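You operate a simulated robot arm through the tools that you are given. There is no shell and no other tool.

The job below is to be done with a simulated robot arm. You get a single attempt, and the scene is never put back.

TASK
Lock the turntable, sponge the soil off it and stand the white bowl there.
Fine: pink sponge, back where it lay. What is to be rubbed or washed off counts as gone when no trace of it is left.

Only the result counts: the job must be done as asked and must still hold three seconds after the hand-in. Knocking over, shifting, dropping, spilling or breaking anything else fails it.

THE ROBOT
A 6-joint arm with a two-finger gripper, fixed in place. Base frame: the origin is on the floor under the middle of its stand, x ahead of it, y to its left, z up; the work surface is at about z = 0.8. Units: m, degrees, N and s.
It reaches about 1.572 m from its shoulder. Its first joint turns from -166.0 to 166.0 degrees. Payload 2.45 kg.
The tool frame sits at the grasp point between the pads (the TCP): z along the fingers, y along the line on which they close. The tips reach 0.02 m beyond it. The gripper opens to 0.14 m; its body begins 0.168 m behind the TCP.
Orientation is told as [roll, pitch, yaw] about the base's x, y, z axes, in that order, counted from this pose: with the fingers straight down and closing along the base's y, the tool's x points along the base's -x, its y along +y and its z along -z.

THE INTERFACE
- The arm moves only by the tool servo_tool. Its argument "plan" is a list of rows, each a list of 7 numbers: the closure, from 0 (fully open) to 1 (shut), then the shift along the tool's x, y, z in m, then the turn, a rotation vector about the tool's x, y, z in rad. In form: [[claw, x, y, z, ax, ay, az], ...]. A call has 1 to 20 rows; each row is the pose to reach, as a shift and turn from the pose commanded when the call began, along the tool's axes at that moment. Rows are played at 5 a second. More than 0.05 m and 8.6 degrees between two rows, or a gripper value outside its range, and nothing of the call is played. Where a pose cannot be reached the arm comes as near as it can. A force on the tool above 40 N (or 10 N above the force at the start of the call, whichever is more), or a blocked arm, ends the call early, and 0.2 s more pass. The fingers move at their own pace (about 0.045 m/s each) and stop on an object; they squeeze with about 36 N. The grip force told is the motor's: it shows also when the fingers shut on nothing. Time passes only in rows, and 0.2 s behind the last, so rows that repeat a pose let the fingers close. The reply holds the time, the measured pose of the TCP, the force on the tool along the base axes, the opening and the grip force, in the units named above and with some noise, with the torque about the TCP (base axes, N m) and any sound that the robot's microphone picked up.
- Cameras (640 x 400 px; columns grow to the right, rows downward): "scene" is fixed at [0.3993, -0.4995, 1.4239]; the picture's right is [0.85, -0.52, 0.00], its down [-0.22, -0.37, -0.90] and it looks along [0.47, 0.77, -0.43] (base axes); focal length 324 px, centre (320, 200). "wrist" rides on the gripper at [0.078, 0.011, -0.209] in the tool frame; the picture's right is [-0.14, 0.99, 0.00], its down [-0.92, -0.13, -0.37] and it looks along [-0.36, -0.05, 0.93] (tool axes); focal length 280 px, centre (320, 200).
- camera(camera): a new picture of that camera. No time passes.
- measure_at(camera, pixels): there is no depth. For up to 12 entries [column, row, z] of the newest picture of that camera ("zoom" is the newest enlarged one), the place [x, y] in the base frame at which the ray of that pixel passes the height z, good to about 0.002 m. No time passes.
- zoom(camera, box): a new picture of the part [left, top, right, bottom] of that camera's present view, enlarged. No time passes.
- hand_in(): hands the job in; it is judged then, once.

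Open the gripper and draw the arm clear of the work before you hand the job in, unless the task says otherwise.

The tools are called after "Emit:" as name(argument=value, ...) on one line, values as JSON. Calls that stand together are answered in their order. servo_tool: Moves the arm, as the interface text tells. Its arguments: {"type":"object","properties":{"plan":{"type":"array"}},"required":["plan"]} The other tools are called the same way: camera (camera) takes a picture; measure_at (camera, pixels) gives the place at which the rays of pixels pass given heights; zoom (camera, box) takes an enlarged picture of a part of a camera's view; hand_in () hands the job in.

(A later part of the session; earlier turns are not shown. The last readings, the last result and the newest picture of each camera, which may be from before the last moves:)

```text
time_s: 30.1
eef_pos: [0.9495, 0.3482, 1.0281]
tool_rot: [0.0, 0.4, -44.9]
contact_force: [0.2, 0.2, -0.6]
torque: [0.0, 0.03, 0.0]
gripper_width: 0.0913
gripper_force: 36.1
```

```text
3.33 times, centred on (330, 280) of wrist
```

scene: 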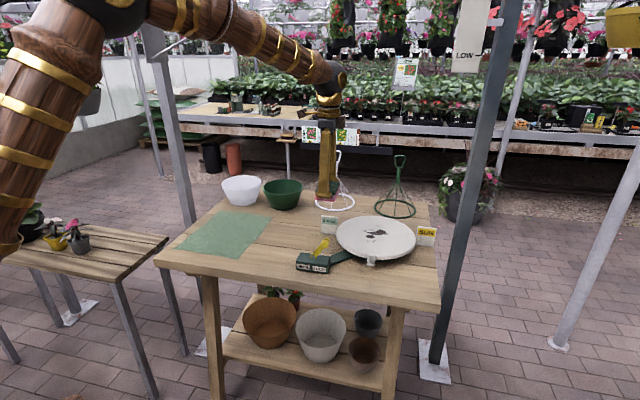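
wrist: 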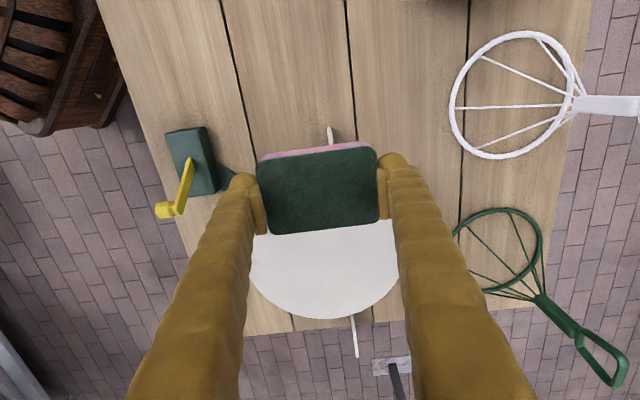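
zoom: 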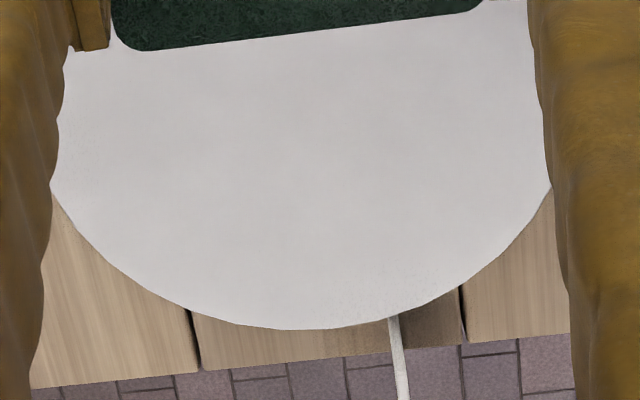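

The disc looks white throughout; I enlarge the formerly soiled part further to look for faint remains.

Emit:
zoom(camera="scene", box=[355, 220, 400, 250])

Emit:
zoom(camera="wrist", box=[260, 230, 380, 290])

```text
13.33 times, centred on (378, 235) of scene
```

zoom: 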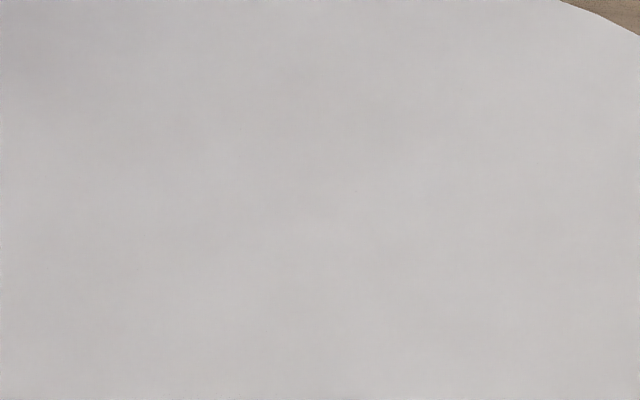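

```text
5.33 times, centred on (320, 260) of wrist
```

zoom: 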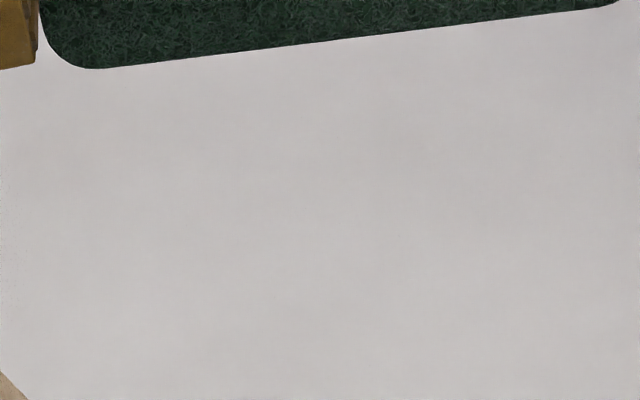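

Even greatly enlarged it is uniform. To be safe against traces too faint to see, I make one more light pass; first back over the disc and down to just above contact.

Emit:
servo_tool(plan=[[1, -0.04, 0.002, 0, 0, 0, 0], [1, -0.08, 0.004, 0, 0, 0, 0], [1, -0.12, 0.007, 0, 0, 0, 0], [1, -0.12, 0.007, 0.04, 0, 0, 0], [1, -0.12, 0.007, 0.08, 0, 0, 0], [1, -0.12, 0.007, 0.12, 0, 0, 0], [1, -0.12, 0.007, 0.143, 0, 0, 0], [1, -0.12, 0.007, 0.148, 0, 0, 0], [1, -0.12, 0.007, 0.151, 0, 0, 0]])

```text
time_s: 32.0
eef_pos: [1.0395, 0.2685, 0.8766]
tool_rot: [0.1, 0.3, -45.0]
contact_force: [-2.7, 0.2, 7.0]
torque: [-0.1, -0.04, -0.08]
gripper_width: 0.0917
gripper_force: 36.3
```

7 N of contact. I run a raster: forward, over by -0.06 m along y, and back.

Emit:
servo_tool(plan=[[1, -0.009, 0, 0.0005, 0, 0, 0], [1, -0.018, 0, 0.0005, 0, 0, 0], [1, -0.027, 0, 0.0005, 0, 0, 0], [1, -0.036, 0, 0.0005, 0, 0, 0], [1, -0.045, 0, 0.0005, 0, 0, 0], [1, -0.054, 0, 0.0005, 0, 0, 0], [1, -0.063, 0, 0.0005, 0, 0, 0], [1, -0.072, 0, 0.0005, 0, 0, 0], [1, -0.081, 0, 0.0005, 0, 0, 0], [1, -0.09, 0, 0.0005, 0, 0, 0], [1, -0.1, 0, 0.0005, 0, 0, 0], [1, -0.108, 0, 0.0005, 0, 0, 0], [1, -0.108, -0.01, 0.0005, 0, 0, 0], [1, -0.108, -0.02, 0.0005, 0, 0, 0], [1, -0.108, -0.03, 0.0005, 0, 0, 0], [1, -0.108, -0.04, 0.0005, 0, 0, 0], [1, -0.108, -0.05, 0.0005, 0, 0, 0], [1, -0.108, -0.06, 0.0005, 0, 0, 0]])

Emit:
zoom(camera="scene", box=[325, 200, 445, 280])

```text
time_s: 33.1
eef_pos: [1.0662, 0.2429, 0.8755]
tool_rot: [0.1, 0.2, -44.9]
contact_force: [0.0, -1.2, 5.3]
torque: [-0.09, -0.06, 0.01]
gripper_width: 0.0916
gripper_force: 36.3
stopped in row 5: the force on the tool passed its limit at 41 N (the readings are from after the stop); the commanded pose is now the measured one
```

```text
5.00 times, centred on (385, 240) of scene
```

zoom: 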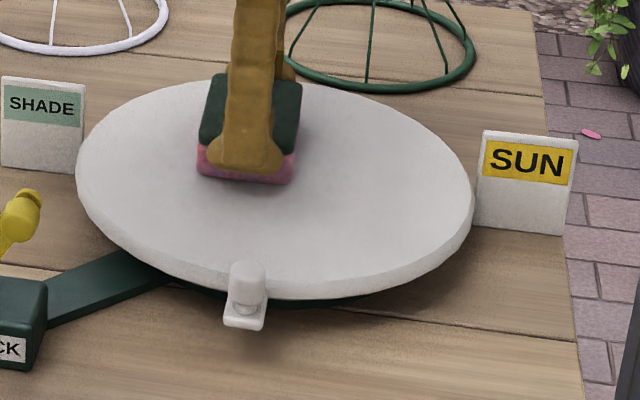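

The force spiked to 41 N but now rests at 5 N at the present command. I go on from here at this height with the same raster.

Emit:
servo_tool(plan=[[1, -0.008, 0, 0, 0, 0, 0], [1, -0.016, 0, 0, 0, 0, 0], [1, -0.024, 0, 0, 0, 0, 0], [1, -0.032, 0, 0, 0, 0, 0], [1, -0.04, 0, 0, 0, 0, 0], [1, -0.048, 0, 0, 0, 0, 0], [1, -0.056, 0, 0, 0, 0, 0], [1, -0.064, 0, 0, 0, 0, 0], [1, -0.068, -0.008, 0, 0, 0, 0], [1, -0.068, -0.016, 0, 0, 0, 0], [1, -0.068, -0.024, 0, 0, 0, 0], [1, -0.068, -0.032, 0, 0, 0, 0], [1, -0.068, -0.04, 0, 0, 0, 0], [1, -0.068, -0.048, 0, 0, 0, 0], [1, -0.068, -0.056, 0, 0, 0, 0], [1, -0.068, -0.062, 0, 0, 0, 0]])

```text
time_s: 36.5
eef_pos: [1.0694, 0.1504, 0.8768]
tool_rot: [0.0, 0.2, -44.9]
contact_force: [2.7, 4.9, 10.2]
torque: [0.04, -0.17, -0.01]
gripper_width: 0.0916
gripper_force: 36.0
```

10 N of contact at the far front; now the stroke back along +x.

Emit:
servo_tool(plan=[[1, 0.008, 0, 0, 0, 0, 0], [1, 0.016, 0, 0, 0, 0, 0], [1, 0.024, 0, 0, 0, 0, 0], [1, 0.032, 0, 0, 0, 0, 0], [1, 0.04, 0, 0, 0, 0, 0], [1, 0.048, 0, 0, 0, 0, 0], [1, 0.056, 0, 0, 0, 0, 0], [1, 0.064, 0, 0, 0, 0, 0], [1, 0.072, 0, 0, 0, 0, 0], [1, 0.08, 0, 0, 0, 0, 0], [1, 0.088, 0, 0, 0, 0, 0], [1, 0.096, 0, 0, 0, 0, 0], [1, 0.104, 0, 0, 0, 0, 0]])

Emit:
zoom(camera="scene", box=[300, 200, 445, 290])

Emit:
camera(camera="wrist")

```text
time_s: 39.3
eef_pos: [0.9961, 0.224, 0.8763]
tool_rot: [0.0, 0.3, -44.9]
contact_force: [1.5, -1.2, 5.6]
torque: [0.02, -0.09, -0.02]
gripper_width: 0.0917
gripper_force: 35.9
```

```text
4.41 times, centred on (372, 245) of scene
```

zoom: 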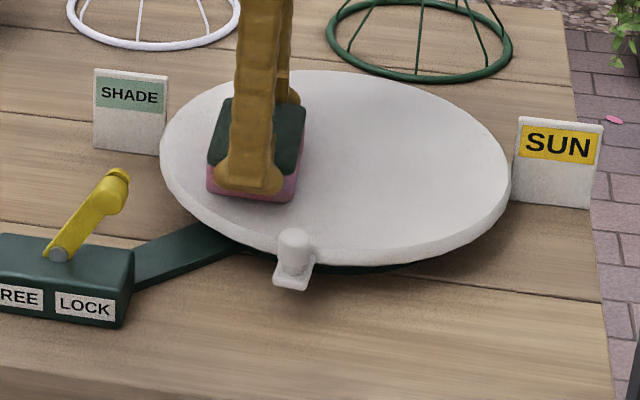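

```text
taken
```

wrist: 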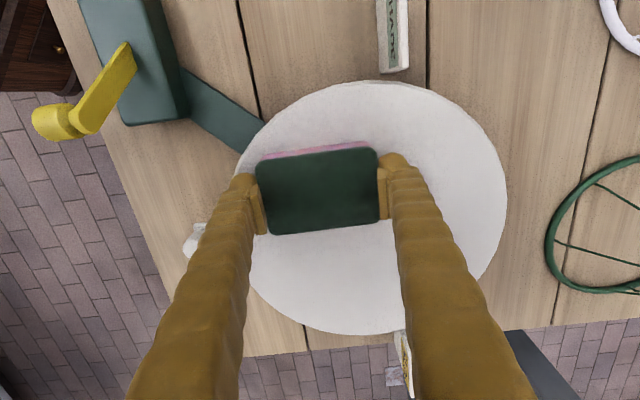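

The tab has crept a little (zoom (293,260)), so the disc gave slightly under the rubbing; I check whether the lever is fully over by triangulating its knob at scene (325.5,242.3) and wrist (50,122).

Emit:
measure_at(camera="wrist", pixels=[[50, 122, 0.85], [50, 122, 0.9], [128, 65, 0.84]])

Emit:
zoom(camera="wrist", box=[20, 0, 200, 160])

Emit:
measure_at(camera="scene", pixels=[[325.5, 242.3, 0.85], [325.5, 242.3, 0.9], [312.9, 257.4, 0.84]])

Emit:
zoom(camera="scene", box=[280, 220, 360, 280])

```text
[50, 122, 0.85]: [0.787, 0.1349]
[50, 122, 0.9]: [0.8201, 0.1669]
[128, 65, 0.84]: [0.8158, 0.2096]
```

```text
2.50 times, centred on (110, 80) of wrist
```

zoom: 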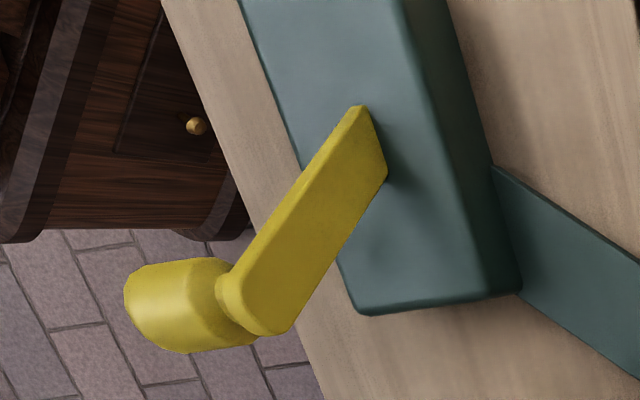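

```text
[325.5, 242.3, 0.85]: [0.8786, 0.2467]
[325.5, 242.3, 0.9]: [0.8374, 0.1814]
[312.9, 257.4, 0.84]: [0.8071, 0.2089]
```

```text
6.67 times, centred on (320, 250) of scene
```

zoom: 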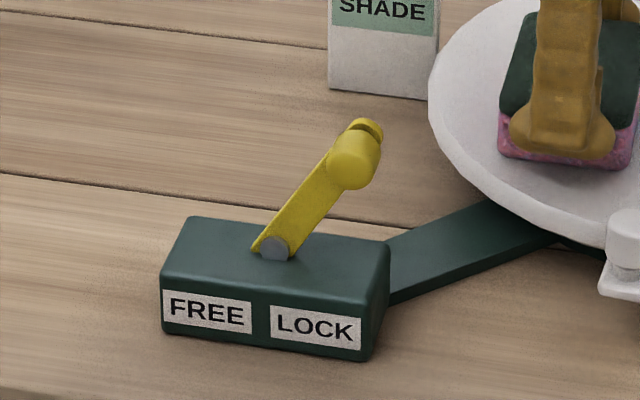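

By the pictures the lever stands about 31 degrees past upright on the LOCK side, mirror of its FREE stop, so it is fully over; the disc only has a friction brake. I lift the sponge off and look at the disc again.

Emit:
servo_tool(plan=[[1, 0, 0, -0.02, 0, 0, 0], [1, 0, 0, -0.05, 0, 0, 0], [1, 0, 0, -0.09, 0, 0, 0], [1, 0.03, 0, -0.12, 0, 0, 0], [1, 0.07, -0.01, -0.14, 0, 0, 0], [1, 0.1, -0.03, -0.15, 0, 0, 0], [1, 0.13, -0.05, -0.15, 0, 0, 0]])

Emit:
camera(camera="wrist")

Emit:
zoom(camera="scene", box=[325, 205, 445, 275])

Emit:
zoom(camera="scene", box=[350, 215, 410, 255])

```text
time_s: 40.9
eef_pos: [0.8665, 0.2814, 1.0264]
tool_rot: [0.2, 0.2, -45.0]
contact_force: [0.8, -0.2, 0.0]
torque: [-0.01, 0.02, -0.02]
gripper_width: 0.0913
gripper_force: 35.8
```

```text
taken
```

wrist: 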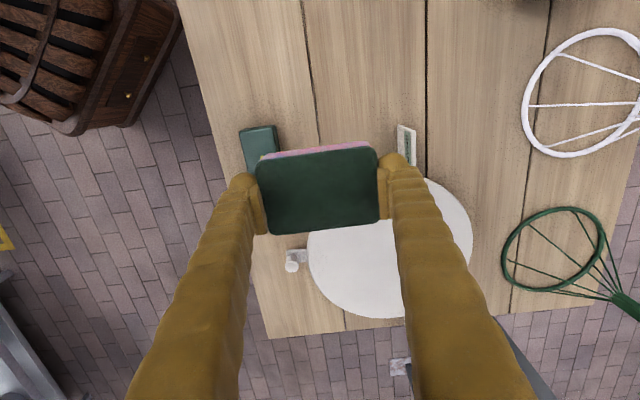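

```text
5.33 times, centred on (385, 240) of scene
```

zoom: 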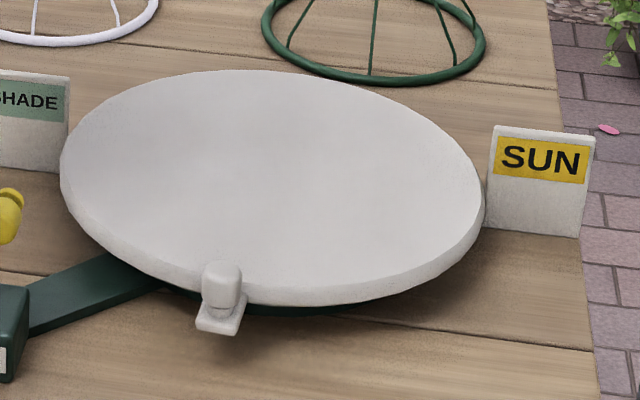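

```text
10.00 times, centred on (380, 235) of scene
```

zoom: 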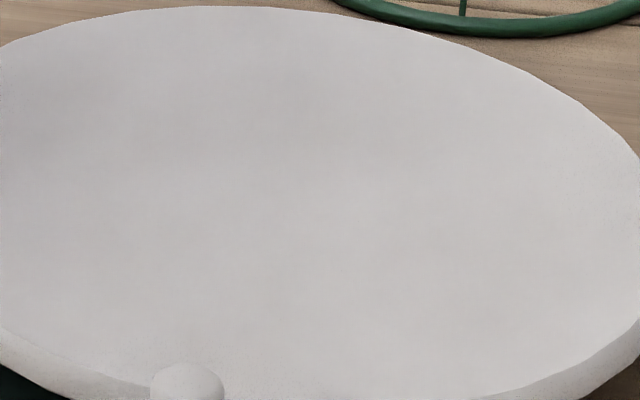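

The disc is spotless; the tab moved only a few degrees. I carry the sponge back to its place at (0.710, 0.321) and lower it to just above the table.

Emit:
servo_tool(plan=[[1, 0.03, -0.018, 0, 0, 0, 0], [1, 0.06, -0.036, 0, 0, 0, 0], [1, 0.09, -0.053, 0, 0, 0, 0], [1, 0.115, -0.068, 0, 0, 0, 0], [1, 0.1389, -0.0825, 0, 0, 0, 0], [1, 0.1389, -0.0825, 0.04, 0, 0, 0], [1, 0.1389, -0.0825, 0.08, 0, 0, 0], [1, 0.1389, -0.0825, 0.12, 0, 0, 0], [1, 0.1389, -0.0825, 0.15, 0, 0, 0], [1, 0.1389, -0.0825, 0.17, 0, 0, 0], [1, 0.1389, -0.0825, 0.18, 0, 0, 0], [1, 0.1389, -0.0825, 0.18, 0, 0, 0]])

Emit:
camera(camera="wrist")

Emit:
zoom(camera="scene", box=[220, 200, 340, 290])

```text
time_s: 43.5
eef_pos: [0.7124, 0.3196, 0.8475]
tool_rot: [0.1, 0.3, -44.9]
contact_force: [-0.2, 0.2, -0.1]
torque: [-0.03, -0.03, 0.02]
gripper_width: 0.0914
gripper_force: 36.0
```

```text
taken
```

wrist: 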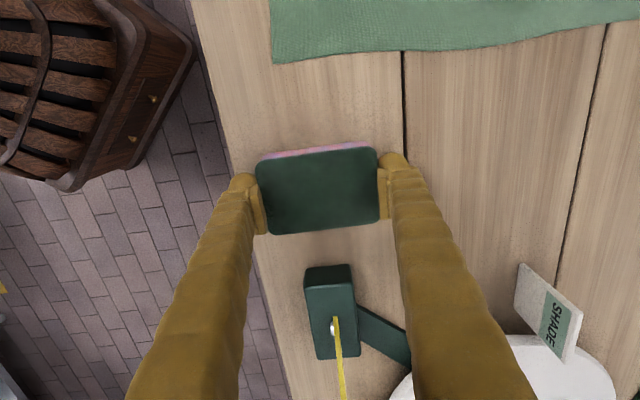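

```text
4.44 times, centred on (280, 245) of scene
```

zoom: 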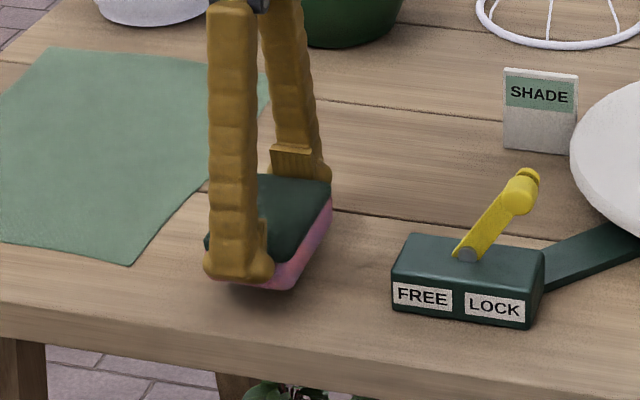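

The sponge hovers about 14 mm above its old place, 2-3 mm too far toward the lever. I correct 2 mm, lower 13 mm in steps and read the force.

Emit:
servo_tool(plan=[[1, 0.002, 0, 0.004, 0, 0, 0], [1, 0.002, 0, 0.008, 0, 0, 0], [1, 0.002, 0, 0.011, 0, 0, 0], [1, 0.002, 0, 0.0125, 0, 0, 0], [1, 0.002, 0, 0.0125, 0, 0, 0]])

```text
time_s: 44.7
eef_pos: [0.7122, 0.322, 0.835]
tool_rot: [0.1, 0.3, -44.9]
contact_force: [-0.1, -0.1, 0.3]
torque: [-0.01, 0.01, -0.04]
gripper_width: 0.0915
gripper_force: 35.5
```

No contact yet at z = 0.835. I lower another 1.5 mm.

Emit:
servo_tool(plan=[[1, 0.0005, 0, 0.0005, 0, 0, 0], [1, 0.001, 0, 0.001, 0, 0, 0], [1, 0.001, 0, 0.0015, 0, 0, 0], [1, 0.001, 0, 0.0015, 0, 0, 0]])

```text
time_s: 45.7
eef_pos: [0.71, 0.3219, 0.8339]
tool_rot: [0.1, 0.3, -44.9]
contact_force: [0.3, -0.6, -0.6]
torque: [0.0, 0.0, 0.0]
gripper_width: 0.0913
gripper_force: 36.1
```

Still no load at z = 0.834, so I go 1 mm lower and then open the gripper.

Emit:
servo_tool(plan=[[1, 0, 0, 0.0005, 0, 0, 0], [1, 0, 0, 0.001, 0, 0, 0], [1, 0, 0, 0.001, 0, 0, 0]])

```text
time_s: 46.5
eef_pos: [0.7103, 0.3233, 0.8329]
tool_rot: [0.1, 0.3, -44.9]
contact_force: [0.3, 0.6, -0.3]
torque: [0.01, 0.02, 0.01]
gripper_width: 0.0916
gripper_force: 35.8
```

Still free; the sponge may have slid up a millimetre in the grip. I lower by another 1 mm.

Emit:
servo_tool(plan=[[1, 0, 0, 0.0005, 0, 0, 0], [1, 0, 0, 0.001, 0, 0, 0], [1, 0, 0, 0.0015, 0, 0, 0], [1, 0, 0, 0.0015, 0, 0, 0]])

Emit:
zoom(camera="scene", box=[240, 225, 310, 280])

```text
time_s: 47.5
eef_pos: [0.7114, 0.3223, 0.8318]
tool_rot: [0.2, 0.4, -44.9]
contact_force: [-0.3, -0.2, 8.0]
torque: [-0.15, -0.05, 0.01]
gripper_width: 0.0914
gripper_force: 36.2
```

```text
7.27 times, centred on (275, 252) of scene
```

zoom: 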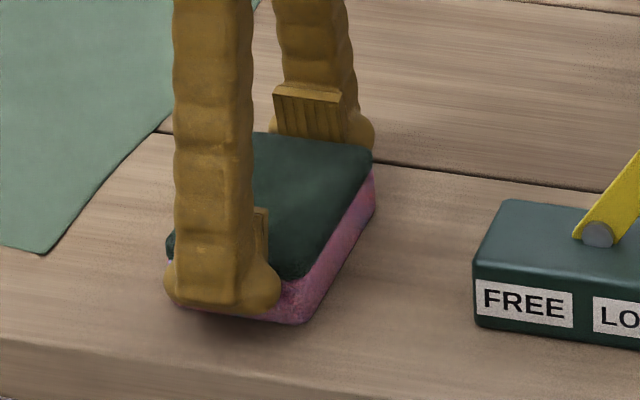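

The sponge now rests on the table with 8 N. I open the gripper and rise straight up.

Emit:
servo_tool(plan=[[0, 0, 0, 0, 0, 0, 0], [0, 0, 0, 0, 0, 0, 0], [0, 0, 0, 0, 0, 0, 0], [0, 0, 0, 0, 0, 0, 0], [0, 0, 0, -0.02, 0, 0, 0], [0, 0, 0, -0.06, 0, 0, 0], [0, 0, 0, -0.1, 0, 0, 0], [0, 0, 0, -0.118, 0, 0, 0]])

Emit:
camera(camera="wrist")

Emit:
zoom(camera="scene", box=[240, 230, 300, 280])

Emit:
zoom(camera="wrist", box=[240, 80, 400, 200])

```text
time_s: 49.3
eef_pos: [0.7111, 0.3205, 0.9503]
tool_rot: [0.1, 0.3, -45.0]
contact_force: [0.1, -0.8, -0.4]
torque: [0.01, 0.0, 0.04]
gripper_width: 0.1398
gripper_force: 0.1
```

```text
taken
```

wrist: 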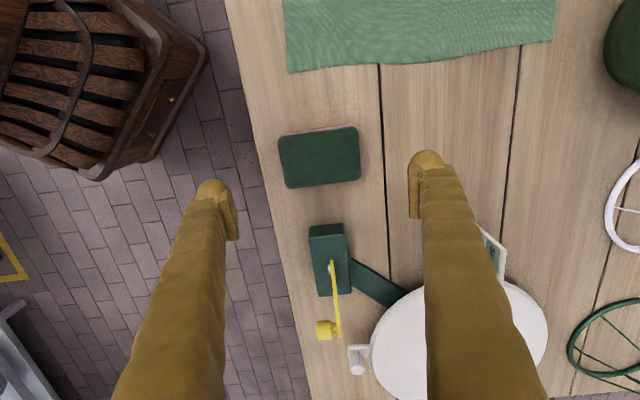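

```text
8.00 times, centred on (270, 255) of scene
```

zoom: 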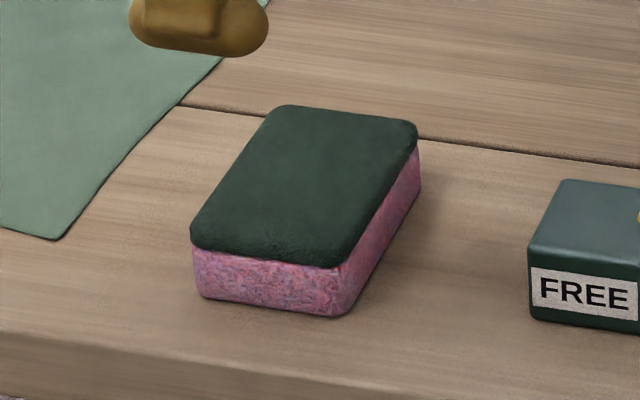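

```text
3.33 times, centred on (320, 140) of wrist
```

zoom: 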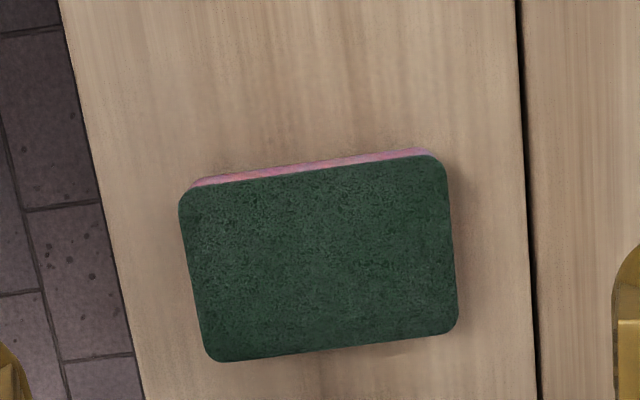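

The sponge lies in the very same place as at first (zoom corners match within a pixel or two). Next I rise and travel over to the white bowl to look at it from above.

Emit:
servo_tool(plan=[[0, 0, 0, -0.04, 0, 0, 0], [0, 0, 0, -0.08, 0, 0, 0], [0, 0.03, 0.028, -0.11, 0, 0, 0], [0, 0.06, 0.057, -0.14, 0, 0, 0], [0, 0.09, 0.085, -0.16, 0, 0, 0], [0, 0.12, 0.114, -0.17, 0, 0, 0], [0, 0.15, 0.142, -0.17, 0, 0, 0], [0, 0.18, 0.171, -0.17, 0, 0, 0], [0, 0.21, 0.2, -0.17, 0, 0, 0], [0, 0.24, 0.228, -0.17, 0, 0, 0], [0, 0.27, 0.256, -0.17, 0, 0, 0], [0, 0.3, 0.285, -0.17, 0, 0, 0], [0, 0.319, 0.303, -0.17, 0, 0, 0]])

Emit:
camera(camera="wrist")

Emit:
camera(camera="scene")

```text
refused: row 3 steps farther than a row can; nothing moved
```

```text
taken
```

wrist: 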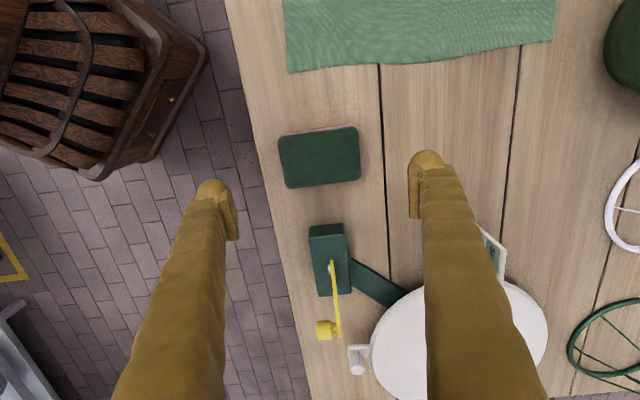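

```text
taken
```

scene: 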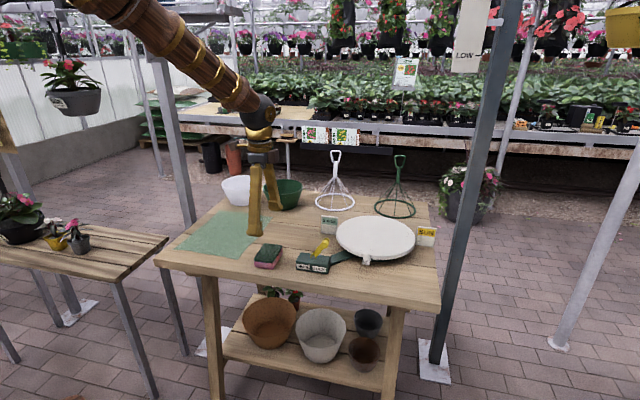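

Row 3 was a step too long, so nothing moved. I send the same path with shorter steps.

Emit:
servo_tool(plan=[[0, 0, 0, -0.04, 0, 0, 0], [0, 0, 0, -0.08, 0, 0, 0], [0, 0, 0, -0.12, 0, 0, 0], [0, 0.02, 0.019, -0.15, 0, 0, 0], [0, 0.05, 0.047, -0.17, 0, 0, 0], [0, 0.08, 0.076, -0.17, 0, 0, 0], [0, 0.11, 0.104, -0.17, 0, 0, 0], [0, 0.14, 0.133, -0.17, 0, 0, 0], [0, 0.17, 0.161, -0.17, 0, 0, 0], [0, 0.2, 0.19, -0.17, 0, 0, 0], [0, 0.23, 0.218, -0.17, 0, 0, 0], [0, 0.26, 0.247, -0.17, 0, 0, 0], [0, 0.29, 0.275, -0.17, 0, 0, 0], [0, 0.319, 0.303, -0.17, 0, 0, 0]])

Emit:
camera(camera="wrist")

Emit:
camera(camera="scene")

```text
time_s: 52.3
eef_pos: [0.7008, 0.7561, 1.1033]
tool_rot: [-1.3, 0.2, -45.2]
contact_force: [-0.3, 0.0, 0.3]
torque: [-0.02, -0.02, -0.01]
gripper_width: 0.1401
gripper_force: 0.0
```

```text
taken
```

wrist: 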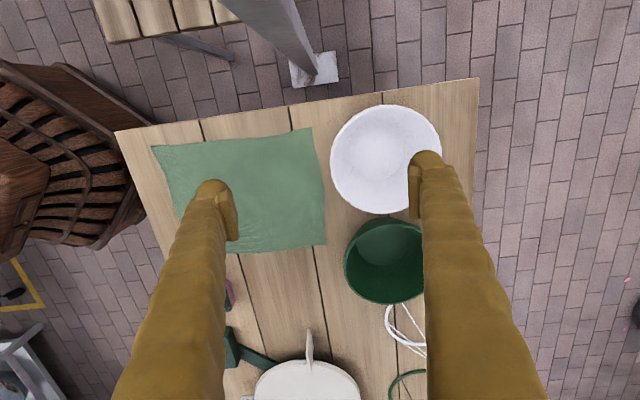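

```text
taken
```

scene: 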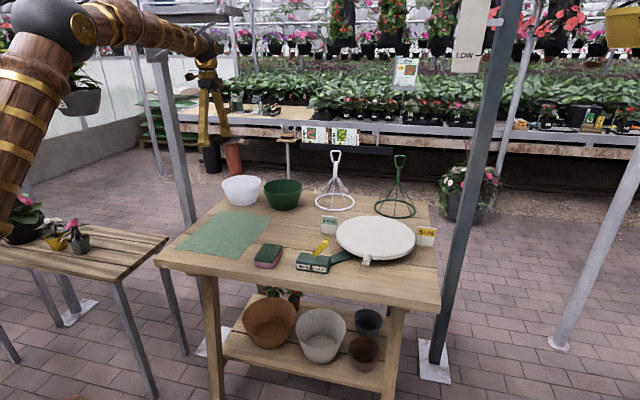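

The white bowl's rim shows at wrist columns 331-441, rows 104-213, with the green bowl close on its far side. I enlarge both views of it, and let the arm settle with one row.

Emit:
servo_tool(plan=[[0, 0, 0, 0, 0, 0, 0], [0, 0, 0, 0, 0, 0, 0]])

Emit:
zoom(camera="wrist", box=[310, 90, 470, 230])

Emit:
zoom(camera="scene", box=[205, 160, 315, 225])

```text
time_s: 52.9
eef_pos: [0.6991, 0.7568, 1.1041]
tool_rot: [-1.3, 0.3, -45.1]
contact_force: [0.6, 0.0, 1.0]
torque: [0.01, 0.01, -0.02]
gripper_width: 0.1399
gripper_force: 0.1
```

```text
2.86 times, centred on (390, 160) of wrist
```

zoom: 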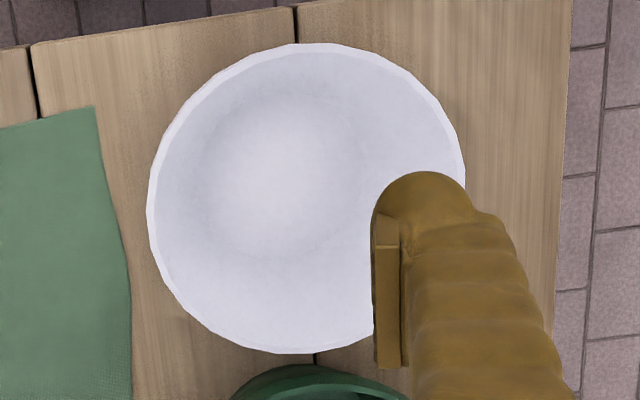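

```text
5.82 times, centred on (260, 192) of scene
```

zoom: 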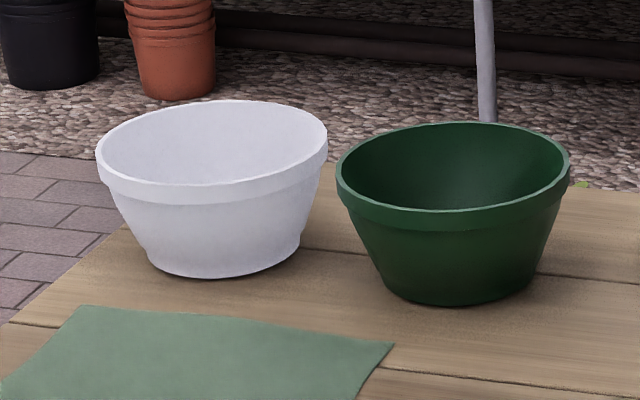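

I triangulate the bowl's rim centre (wrist (385,159), scene (241.5,182.7)) and size, and its base.

Emit:
measure_at(camera="wrist", pixels=[[385.1, 159.3, 0.88], [385.1, 159.3, 0.91], [329.5, 160, 0.89], [441, 153, 0.89], [383, 105.1, 0.89], [383, 213.1, 0.89], [378, 155, 0.81], [424, 225, 0.89], [345, 260, 0.89], [396, 219, 0.89]])

Emit:
measure_at(camera="scene", pixels=[[241.5, 182.7, 0.88], [241.5, 182.7, 0.91], [221.7, 184, 0.89], [261.4, 181, 0.89], [240.2, 174.8, 0.89], [242, 190.5, 0.89], [230.8, 202.7, 0.8], [256.6, 199.7, 0.8], [244, 205.4, 0.8]])

```text
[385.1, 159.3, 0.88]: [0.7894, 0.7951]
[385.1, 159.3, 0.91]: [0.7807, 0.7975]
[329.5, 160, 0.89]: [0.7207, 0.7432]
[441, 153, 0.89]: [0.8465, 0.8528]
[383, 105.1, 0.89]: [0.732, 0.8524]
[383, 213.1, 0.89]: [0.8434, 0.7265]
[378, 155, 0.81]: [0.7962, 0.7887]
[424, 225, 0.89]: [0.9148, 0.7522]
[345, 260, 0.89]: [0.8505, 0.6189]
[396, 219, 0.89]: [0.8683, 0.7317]
```

```text
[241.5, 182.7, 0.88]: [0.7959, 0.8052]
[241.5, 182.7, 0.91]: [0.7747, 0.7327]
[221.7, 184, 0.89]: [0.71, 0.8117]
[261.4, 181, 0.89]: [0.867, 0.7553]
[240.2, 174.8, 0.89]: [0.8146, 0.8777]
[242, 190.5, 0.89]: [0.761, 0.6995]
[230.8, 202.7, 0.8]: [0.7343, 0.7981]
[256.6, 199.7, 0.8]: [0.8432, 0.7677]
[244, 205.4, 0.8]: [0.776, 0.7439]
```

The rim plane lies at z = 0.884, rim centre near (0.789, 0.795), outer diameter about 0.168 m; the base is about 0.11 m wide. As it is wider than the opening, I must pinch the wall, so I look at the wall's slope closely.

Emit:
zoom(camera="scene", box=[216, 168, 268, 212])

Emit:
zoom(camera="wrist", box=[320, 100, 400, 160])

```text
9.09 times, centred on (242, 190) of scene
```

zoom: 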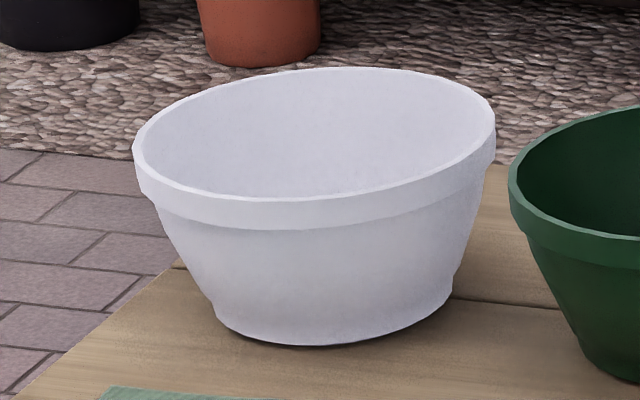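

```text
6.67 times, centred on (360, 130) of wrist
```

zoom: 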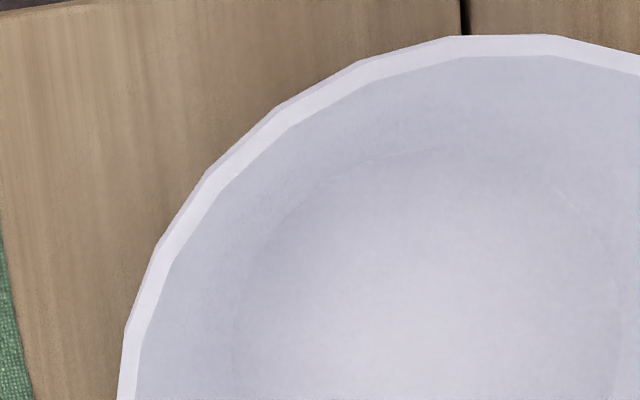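

The wall slopes about 21 degrees inside and has an outer band about 2 cm high under the rim. I tilt the gripper 20 degrees so the pads lie along the front wall, set the opening to about 0.06 m, and go to a place 0.10 m back along that slanted line.

Emit:
servo_tool(plan=[[0.57, -0.0056, -0.0037, 0.022, -0.05, 0, 0], [0.57, -0.0113, -0.0075, 0.045, -0.1, 0, 0], [0.57, -0.0169, -0.0112, 0.067, -0.15, 0, 0], [0.57, -0.0225, -0.015, 0.089, -0.2, 0, 0], [0.57, -0.0281, -0.0187, 0.111, -0.25, 0, 0], [0.57, -0.0338, -0.0225, 0.134, -0.3, 0, 0], [0.57, -0.0394, -0.0262, 0.156, -0.349, 0, 0], [0.57, -0.0394, -0.0262, 0.156, -0.349, 0, 0]])

Emit:
camera(camera="wrist")

Emit:
zoom(camera="scene", box=[180, 120, 320, 220])

```text
time_s: 54.7
eef_pos: [0.7092, 0.7133, 0.9653]
tool_rot: [20.1, 0.3, -44.9]
contact_force: [0.4, 0.9, -1.4]
torque: [0.0, -0.05, -0.03]
gripper_width: 0.0599
gripper_force: 0.1
```

```text
taken
```

wrist: 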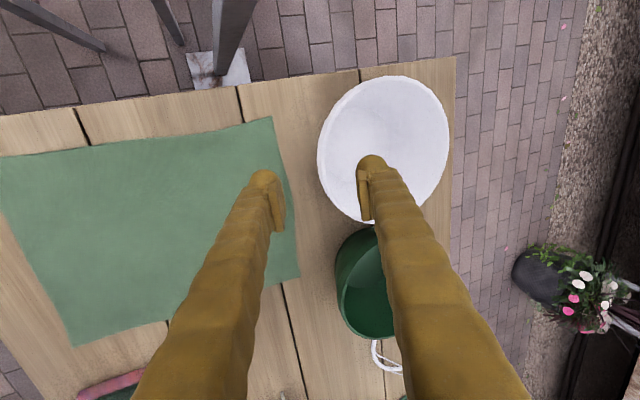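

```text
4.00 times, centred on (250, 170) of scene
```

zoom: 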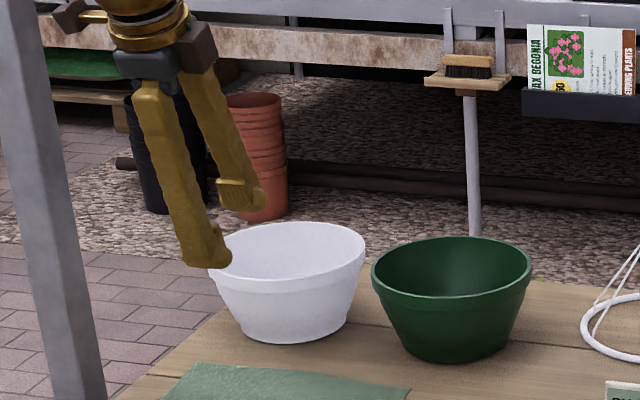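

The tool is tilted 20 degrees as wanted. I measure the rim again from this closer view (ellipse from (318,145) to (448,140), top (390,76), bottom (365,221)).

Emit:
zoom(camera="wrist", box=[300, 60, 460, 240])

Emit:
measure_at(camera="wrist", pixels=[[318, 150, 0.884], [449, 135, 0.884], [385, 76, 0.884], [365, 221, 0.884], [326, 190, 0.884], [345, 95, 0.884], [430, 90, 0.884], [335, 105, 0.884], [320, 170, 0.884]])

```text
2.22 times, centred on (380, 150) of wrist
```

zoom: 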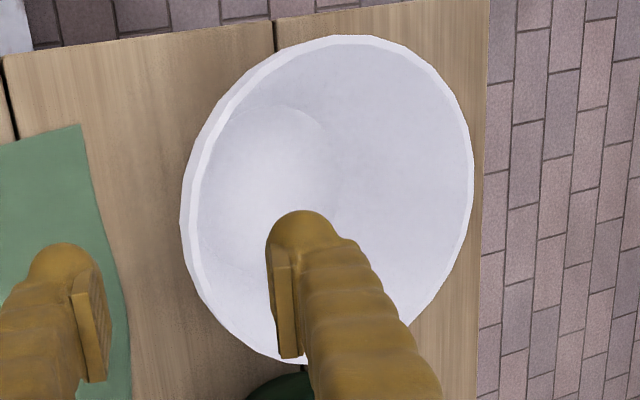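

```text
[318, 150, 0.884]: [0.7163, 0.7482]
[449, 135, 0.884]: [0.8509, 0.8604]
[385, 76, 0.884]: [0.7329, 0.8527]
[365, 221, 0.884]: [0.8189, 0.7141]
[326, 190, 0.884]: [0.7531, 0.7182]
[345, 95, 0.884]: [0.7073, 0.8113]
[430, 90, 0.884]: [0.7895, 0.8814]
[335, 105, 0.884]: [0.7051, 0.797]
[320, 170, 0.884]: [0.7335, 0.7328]
```

The new measurement puts the bowl's centre at (0.790, 0.795), as before. I slide 0.065 m along the slanted tool axis and check that the wall lies between the fingers.

Emit:
servo_tool(plan=[[0.57, 0.001, 0.001, 0.015, 0, 0, 0], [0.57, 0.001, 0.001, 0.03, 0, 0, 0], [0.57, 0.001, 0.001, 0.045, 0, 0, 0], [0.57, 0.001, 0.001, 0.06, 0, 0, 0], [0.57, 0.001, 0.001, 0.065, 0, 0, 0]])

Emit:
camera(camera="wrist")

Emit:
zoom(camera="scene", box=[190, 140, 290, 215])

```text
time_s: 55.9
eef_pos: [0.723, 0.732, 0.9035]
tool_rot: [20.1, 0.3, -45.0]
contact_force: [-0.4, -0.2, 0.4]
torque: [0.02, -0.01, 0.0]
gripper_width: 0.0602
gripper_force: 0.2
```

```text
taken
```

wrist: 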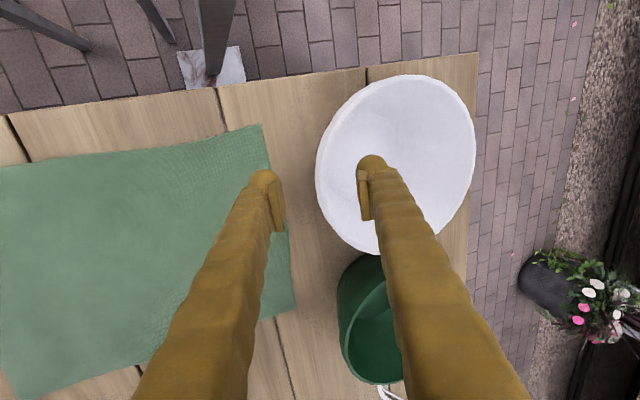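

```text
5.33 times, centred on (240, 178) of scene
```

zoom: 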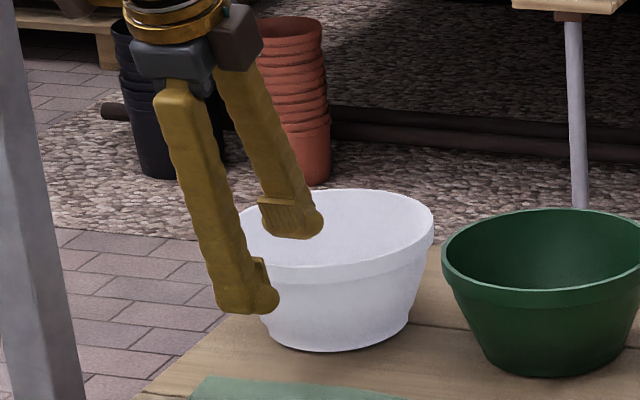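

The wall lies between the fingers, outer finger in front and inner one inside the rim. I go the last 0.036 m along the tool axis.

Emit:
servo_tool(plan=[[0.57, -0.001, 0, 0.01, 0, 0, 0], [0.57, -0.001, 0, 0.02, 0, 0, 0], [0.57, -0.001, 0, 0.03, 0, 0, 0], [0.57, -0.001, 0, 0.036, 0, 0, 0], [0.57, -0.001, 0, 0.036, 0, 0, 0]])

Emit:
camera(camera="wrist")

Emit:
zoom(camera="scene", box=[200, 155, 280, 215])

```text
time_s: 57.1
eef_pos: [0.7342, 0.7406, 0.8699]
tool_rot: [20.1, 0.3, -44.9]
contact_force: [-0.4, 0.9, 0.2]
torque: [0.02, 0.0, 0.01]
gripper_width: 0.0606
gripper_force: 0.0
```

```text
taken
```

wrist: 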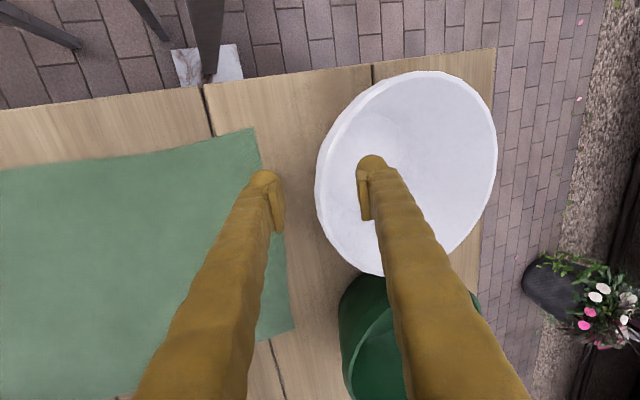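

```text
6.67 times, centred on (240, 185) of scene
```

zoom: 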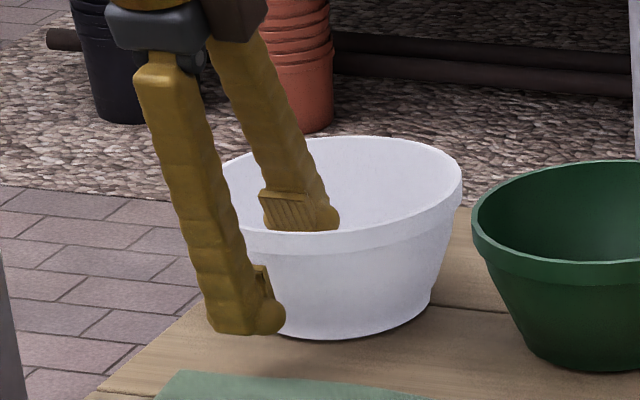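

Tips are in place at z = 0.870, straddling the band. I close the gripper on the wall.

Emit:
servo_tool(plan=[[0.7, 0, 0, 0, 0, 0, 0], [0.8, 0, 0, 0, 0, 0, 0], [0.9, 0, 0, 0, 0, 0, 0], [1, 0, 0, 0, 0, 0, 0], [1, 0, 0, 0, 0, 0, 0], [1, 0, 0, 0, 0, 0, 0]])

Emit:
camera(camera="wrist")

Emit:
zoom(camera="scene", box=[200, 155, 280, 215])

```text
time_s: 58.5
eef_pos: [0.7338, 0.7404, 0.87]
tool_rot: [20.1, 0.3, -44.9]
contact_force: [-0.7, 0.5, 1.0]
torque: [0.1, 0.1, 0.03]
gripper_width: 0.006
gripper_force: 33.6
```

```text
taken
```

wrist: 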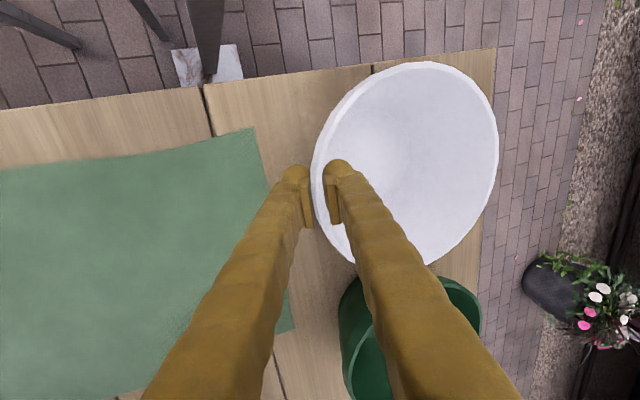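

```text
6.67 times, centred on (240, 185) of scene
```

zoom: 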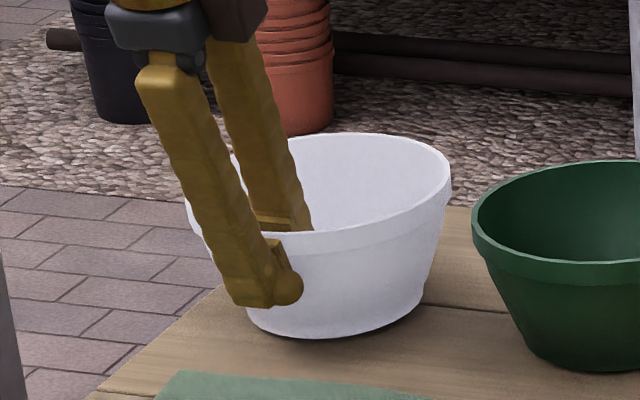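

The wall is held at 0.006 m width with 34 N. I lift 2 cm straight up (tool y and -z combined) and look at how the bowl hangs.

Emit:
servo_tool(plan=[[1, 0, 0.0017, -0.0047, 0, 0, 0], [1, 0, 0.0034, -0.0094, 0, 0, 0], [1, 0, 0.0051, -0.0141, 0, 0, 0], [1, 0, 0.0068, -0.0188, 0, 0, 0], [1, 0, 0.0068, -0.0188, 0, 0, 0]])

Emit:
camera(camera="wrist")

Emit:
zoom(camera="scene", box=[200, 155, 280, 215])

```text
time_s: 59.7
eef_pos: [0.7343, 0.7402, 0.8903]
tool_rot: [20.0, 0.3, -44.9]
contact_force: [0.7, 0.3, -0.4]
torque: [-0.05, 0.09, 0.03]
gripper_width: 0.0059
gripper_force: 34.3
```

```text
taken
```

wrist: 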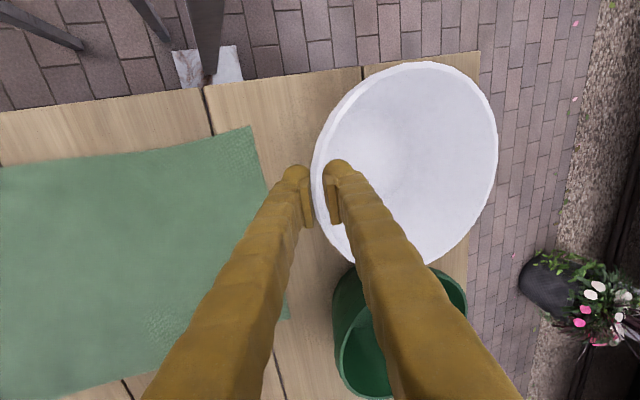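

```text
6.67 times, centred on (240, 185) of scene
```

zoom: 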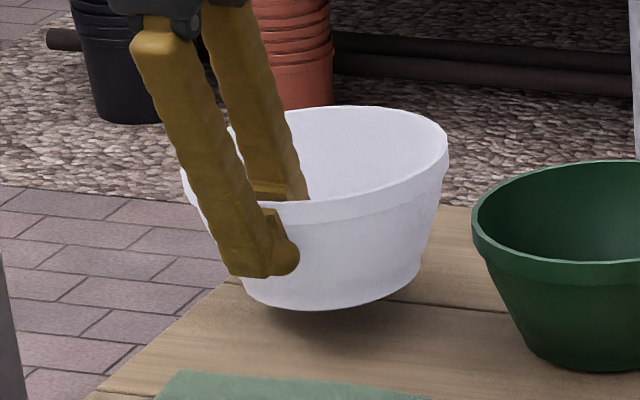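

The bowl hangs level and clear of the table with hardly any tilt. I measure its rim at the new height (about 0.904) to know its centre relative to the TCP.

Emit:
zoom(camera="wrist", box=[300, 50, 510, 280])

Emit:
measure_at(camera="wrist", pixels=[[498, 140, 0.904], [460, 70, 0.904], [425, 61, 0.904], [485, 205, 0.904], [430, 264, 0.904], [350, 100, 0.904], [314, 165, 0.904]])

Emit:
measure_at(camera="scene", pixels=[[228.9, 198.5, 0.82], [255, 194.5, 0.82], [238.5, 201.5, 0.82], [259.2, 177, 0.904], [244.5, 170.8, 0.904]])

```text
1.74 times, centred on (405, 165) of wrist
```

zoom: 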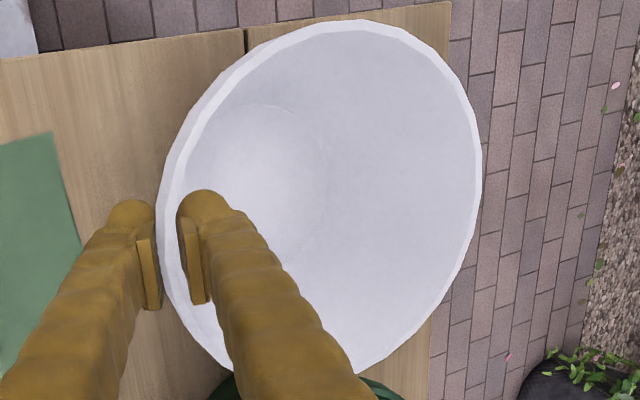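

```text
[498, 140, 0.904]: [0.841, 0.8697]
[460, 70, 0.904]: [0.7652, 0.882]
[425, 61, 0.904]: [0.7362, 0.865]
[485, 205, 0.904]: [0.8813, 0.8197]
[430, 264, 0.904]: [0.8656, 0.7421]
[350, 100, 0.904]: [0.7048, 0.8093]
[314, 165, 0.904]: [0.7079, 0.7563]
```

```text
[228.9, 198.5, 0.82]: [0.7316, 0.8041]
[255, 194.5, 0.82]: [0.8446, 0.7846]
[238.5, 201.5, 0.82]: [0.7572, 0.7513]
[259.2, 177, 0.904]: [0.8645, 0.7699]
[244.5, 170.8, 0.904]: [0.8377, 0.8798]
```

Scene and wrist agree that the bowl's centre lies about (+0.047, +0.056) from the TCP and its base about 0.07 below it. I lift it 0.14 m first.

Emit:
servo_tool(plan=[[1, 0, 0.0068, -0.0188, 0, 0, 0], [1, 0, 0.0137, -0.0376, 0, 0, 0], [1, 0, 0.0205, -0.0564, 0, 0, 0], [1, 0, 0.0274, -0.0752, 0, 0, 0], [1, 0, 0.0342, -0.094, 0, 0, 0], [1, 0, 0.041, -0.1128, 0, 0, 0], [1, 0, 0.0479, -0.1316, 0, 0, 0], [1, 0, 0.0479, -0.1316, 0, 0, 0]])

Emit:
camera(camera="scene")

Emit:
camera(camera="wrist")

```text
time_s: 61.5
eef_pos: [0.7332, 0.7399, 1.0293]
tool_rot: [20.0, 0.4, -44.8]
contact_force: [-0.9, 1.0, -1.7]
torque: [-0.06, 0.04, -0.02]
gripper_width: 0.006
gripper_force: 33.8
```

```text
taken
```

scene: 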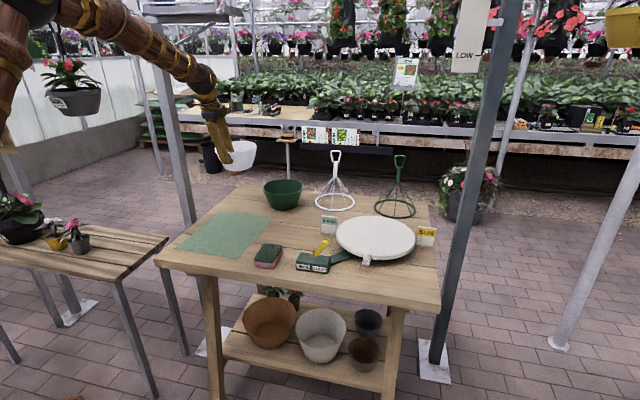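

```text
taken
```

wrist: 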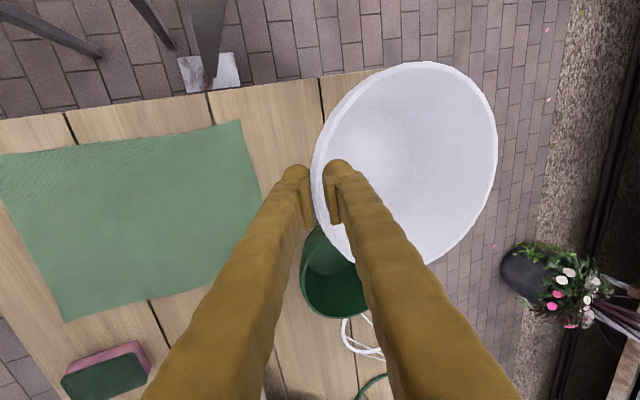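

The bowl is held steadily at TCP z = 1.03, unchanged in the wrist view. I carry it along the front part of the table to TCP (0.80, 0.30), well away from the cages.

Emit:
servo_tool(plan=[[1, -0.0298, -0.0207, -0.0075, 0, 0, 0], [1, -0.0596, -0.0414, -0.0151, 0, 0, 0], [1, -0.0895, -0.0621, -0.0226, 0, 0, 0], [1, -0.1193, -0.0828, -0.0301, 0, 0, 0], [1, -0.1491, -0.1035, -0.0377, 0, 0, 0], [1, -0.1789, -0.1243, -0.0452, 0, 0, 0], [1, -0.2087, -0.145, -0.0527, 0, 0, 0], [1, -0.2385, -0.1657, -0.0603, 0, 0, 0], [1, -0.2684, -0.1864, -0.0678, 0, 0, 0], [1, -0.2982, -0.2071, -0.0753, 0, 0, 0], [1, -0.328, -0.2278, -0.0829, 0, 0, 0], [1, -0.3578, -0.2485, -0.0904, 0, 0, 0]])

Emit:
camera(camera="scene")

Emit:
camera(camera="wrist")

```text
time_s: 64.1
eef_pos: [0.7984, 0.299, 1.0273]
tool_rot: [20.1, 0.3, -44.9]
contact_force: [0.0, -0.2, -1.7]
torque: [-0.08, 0.06, -0.01]
gripper_width: 0.0061
gripper_force: 34.3
```

```text
taken
```

scene: 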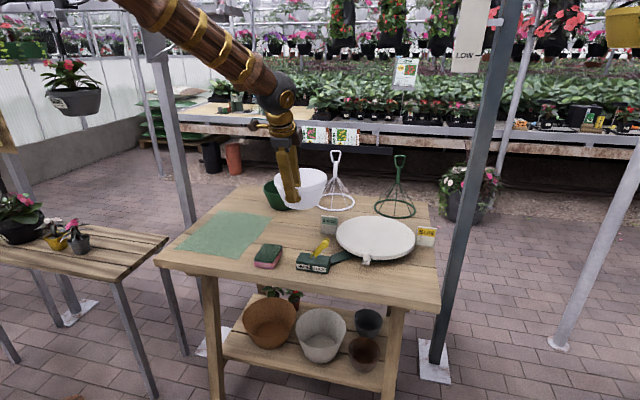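

```text
taken
```

wrist: 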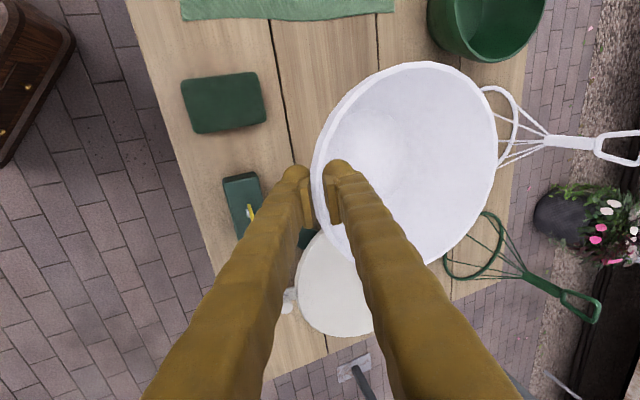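

All is clear. I move on to over the turntable, TCP (1.010, 0.156), still at z = 1.03.

Emit:
servo_tool(plan=[[1, -0.0358, 0.0065, 0.0024, 0, 0, 0], [1, -0.0716, 0.013, 0.0047, 0, 0, 0], [1, -0.1074, 0.0195, 0.0071, 0, 0, 0], [1, -0.1431, 0.0259, 0.0094, 0, 0, 0], [1, -0.1789, 0.0324, 0.0118, 0, 0, 0], [1, -0.2147, 0.0389, 0.0141, 0, 0, 0], [1, -0.2505, 0.0454, 0.0165, 0, 0, 0], [1, -0.2505, 0.0454, 0.0165, 0, 0, 0]])

Emit:
camera(camera="wrist")

Emit:
zoom(camera="scene", box=[300, 130, 450, 280])

```text
time_s: 65.9
eef_pos: [1.0121, 0.1595, 1.0273]
tool_rot: [20.1, 0.3, -44.9]
contact_force: [-0.4, -0.9, -1.1]
torque: [-0.05, 0.12, 0.04]
gripper_width: 0.0059
gripper_force: 33.8
```

```text
taken
```

wrist: 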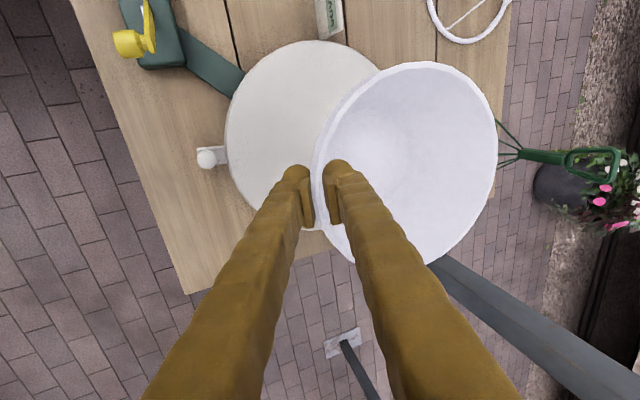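

```text
2.67 times, centred on (375, 205) of scene
```

zoom: 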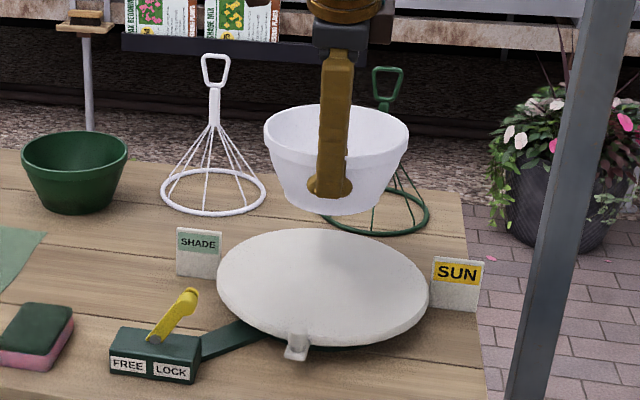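

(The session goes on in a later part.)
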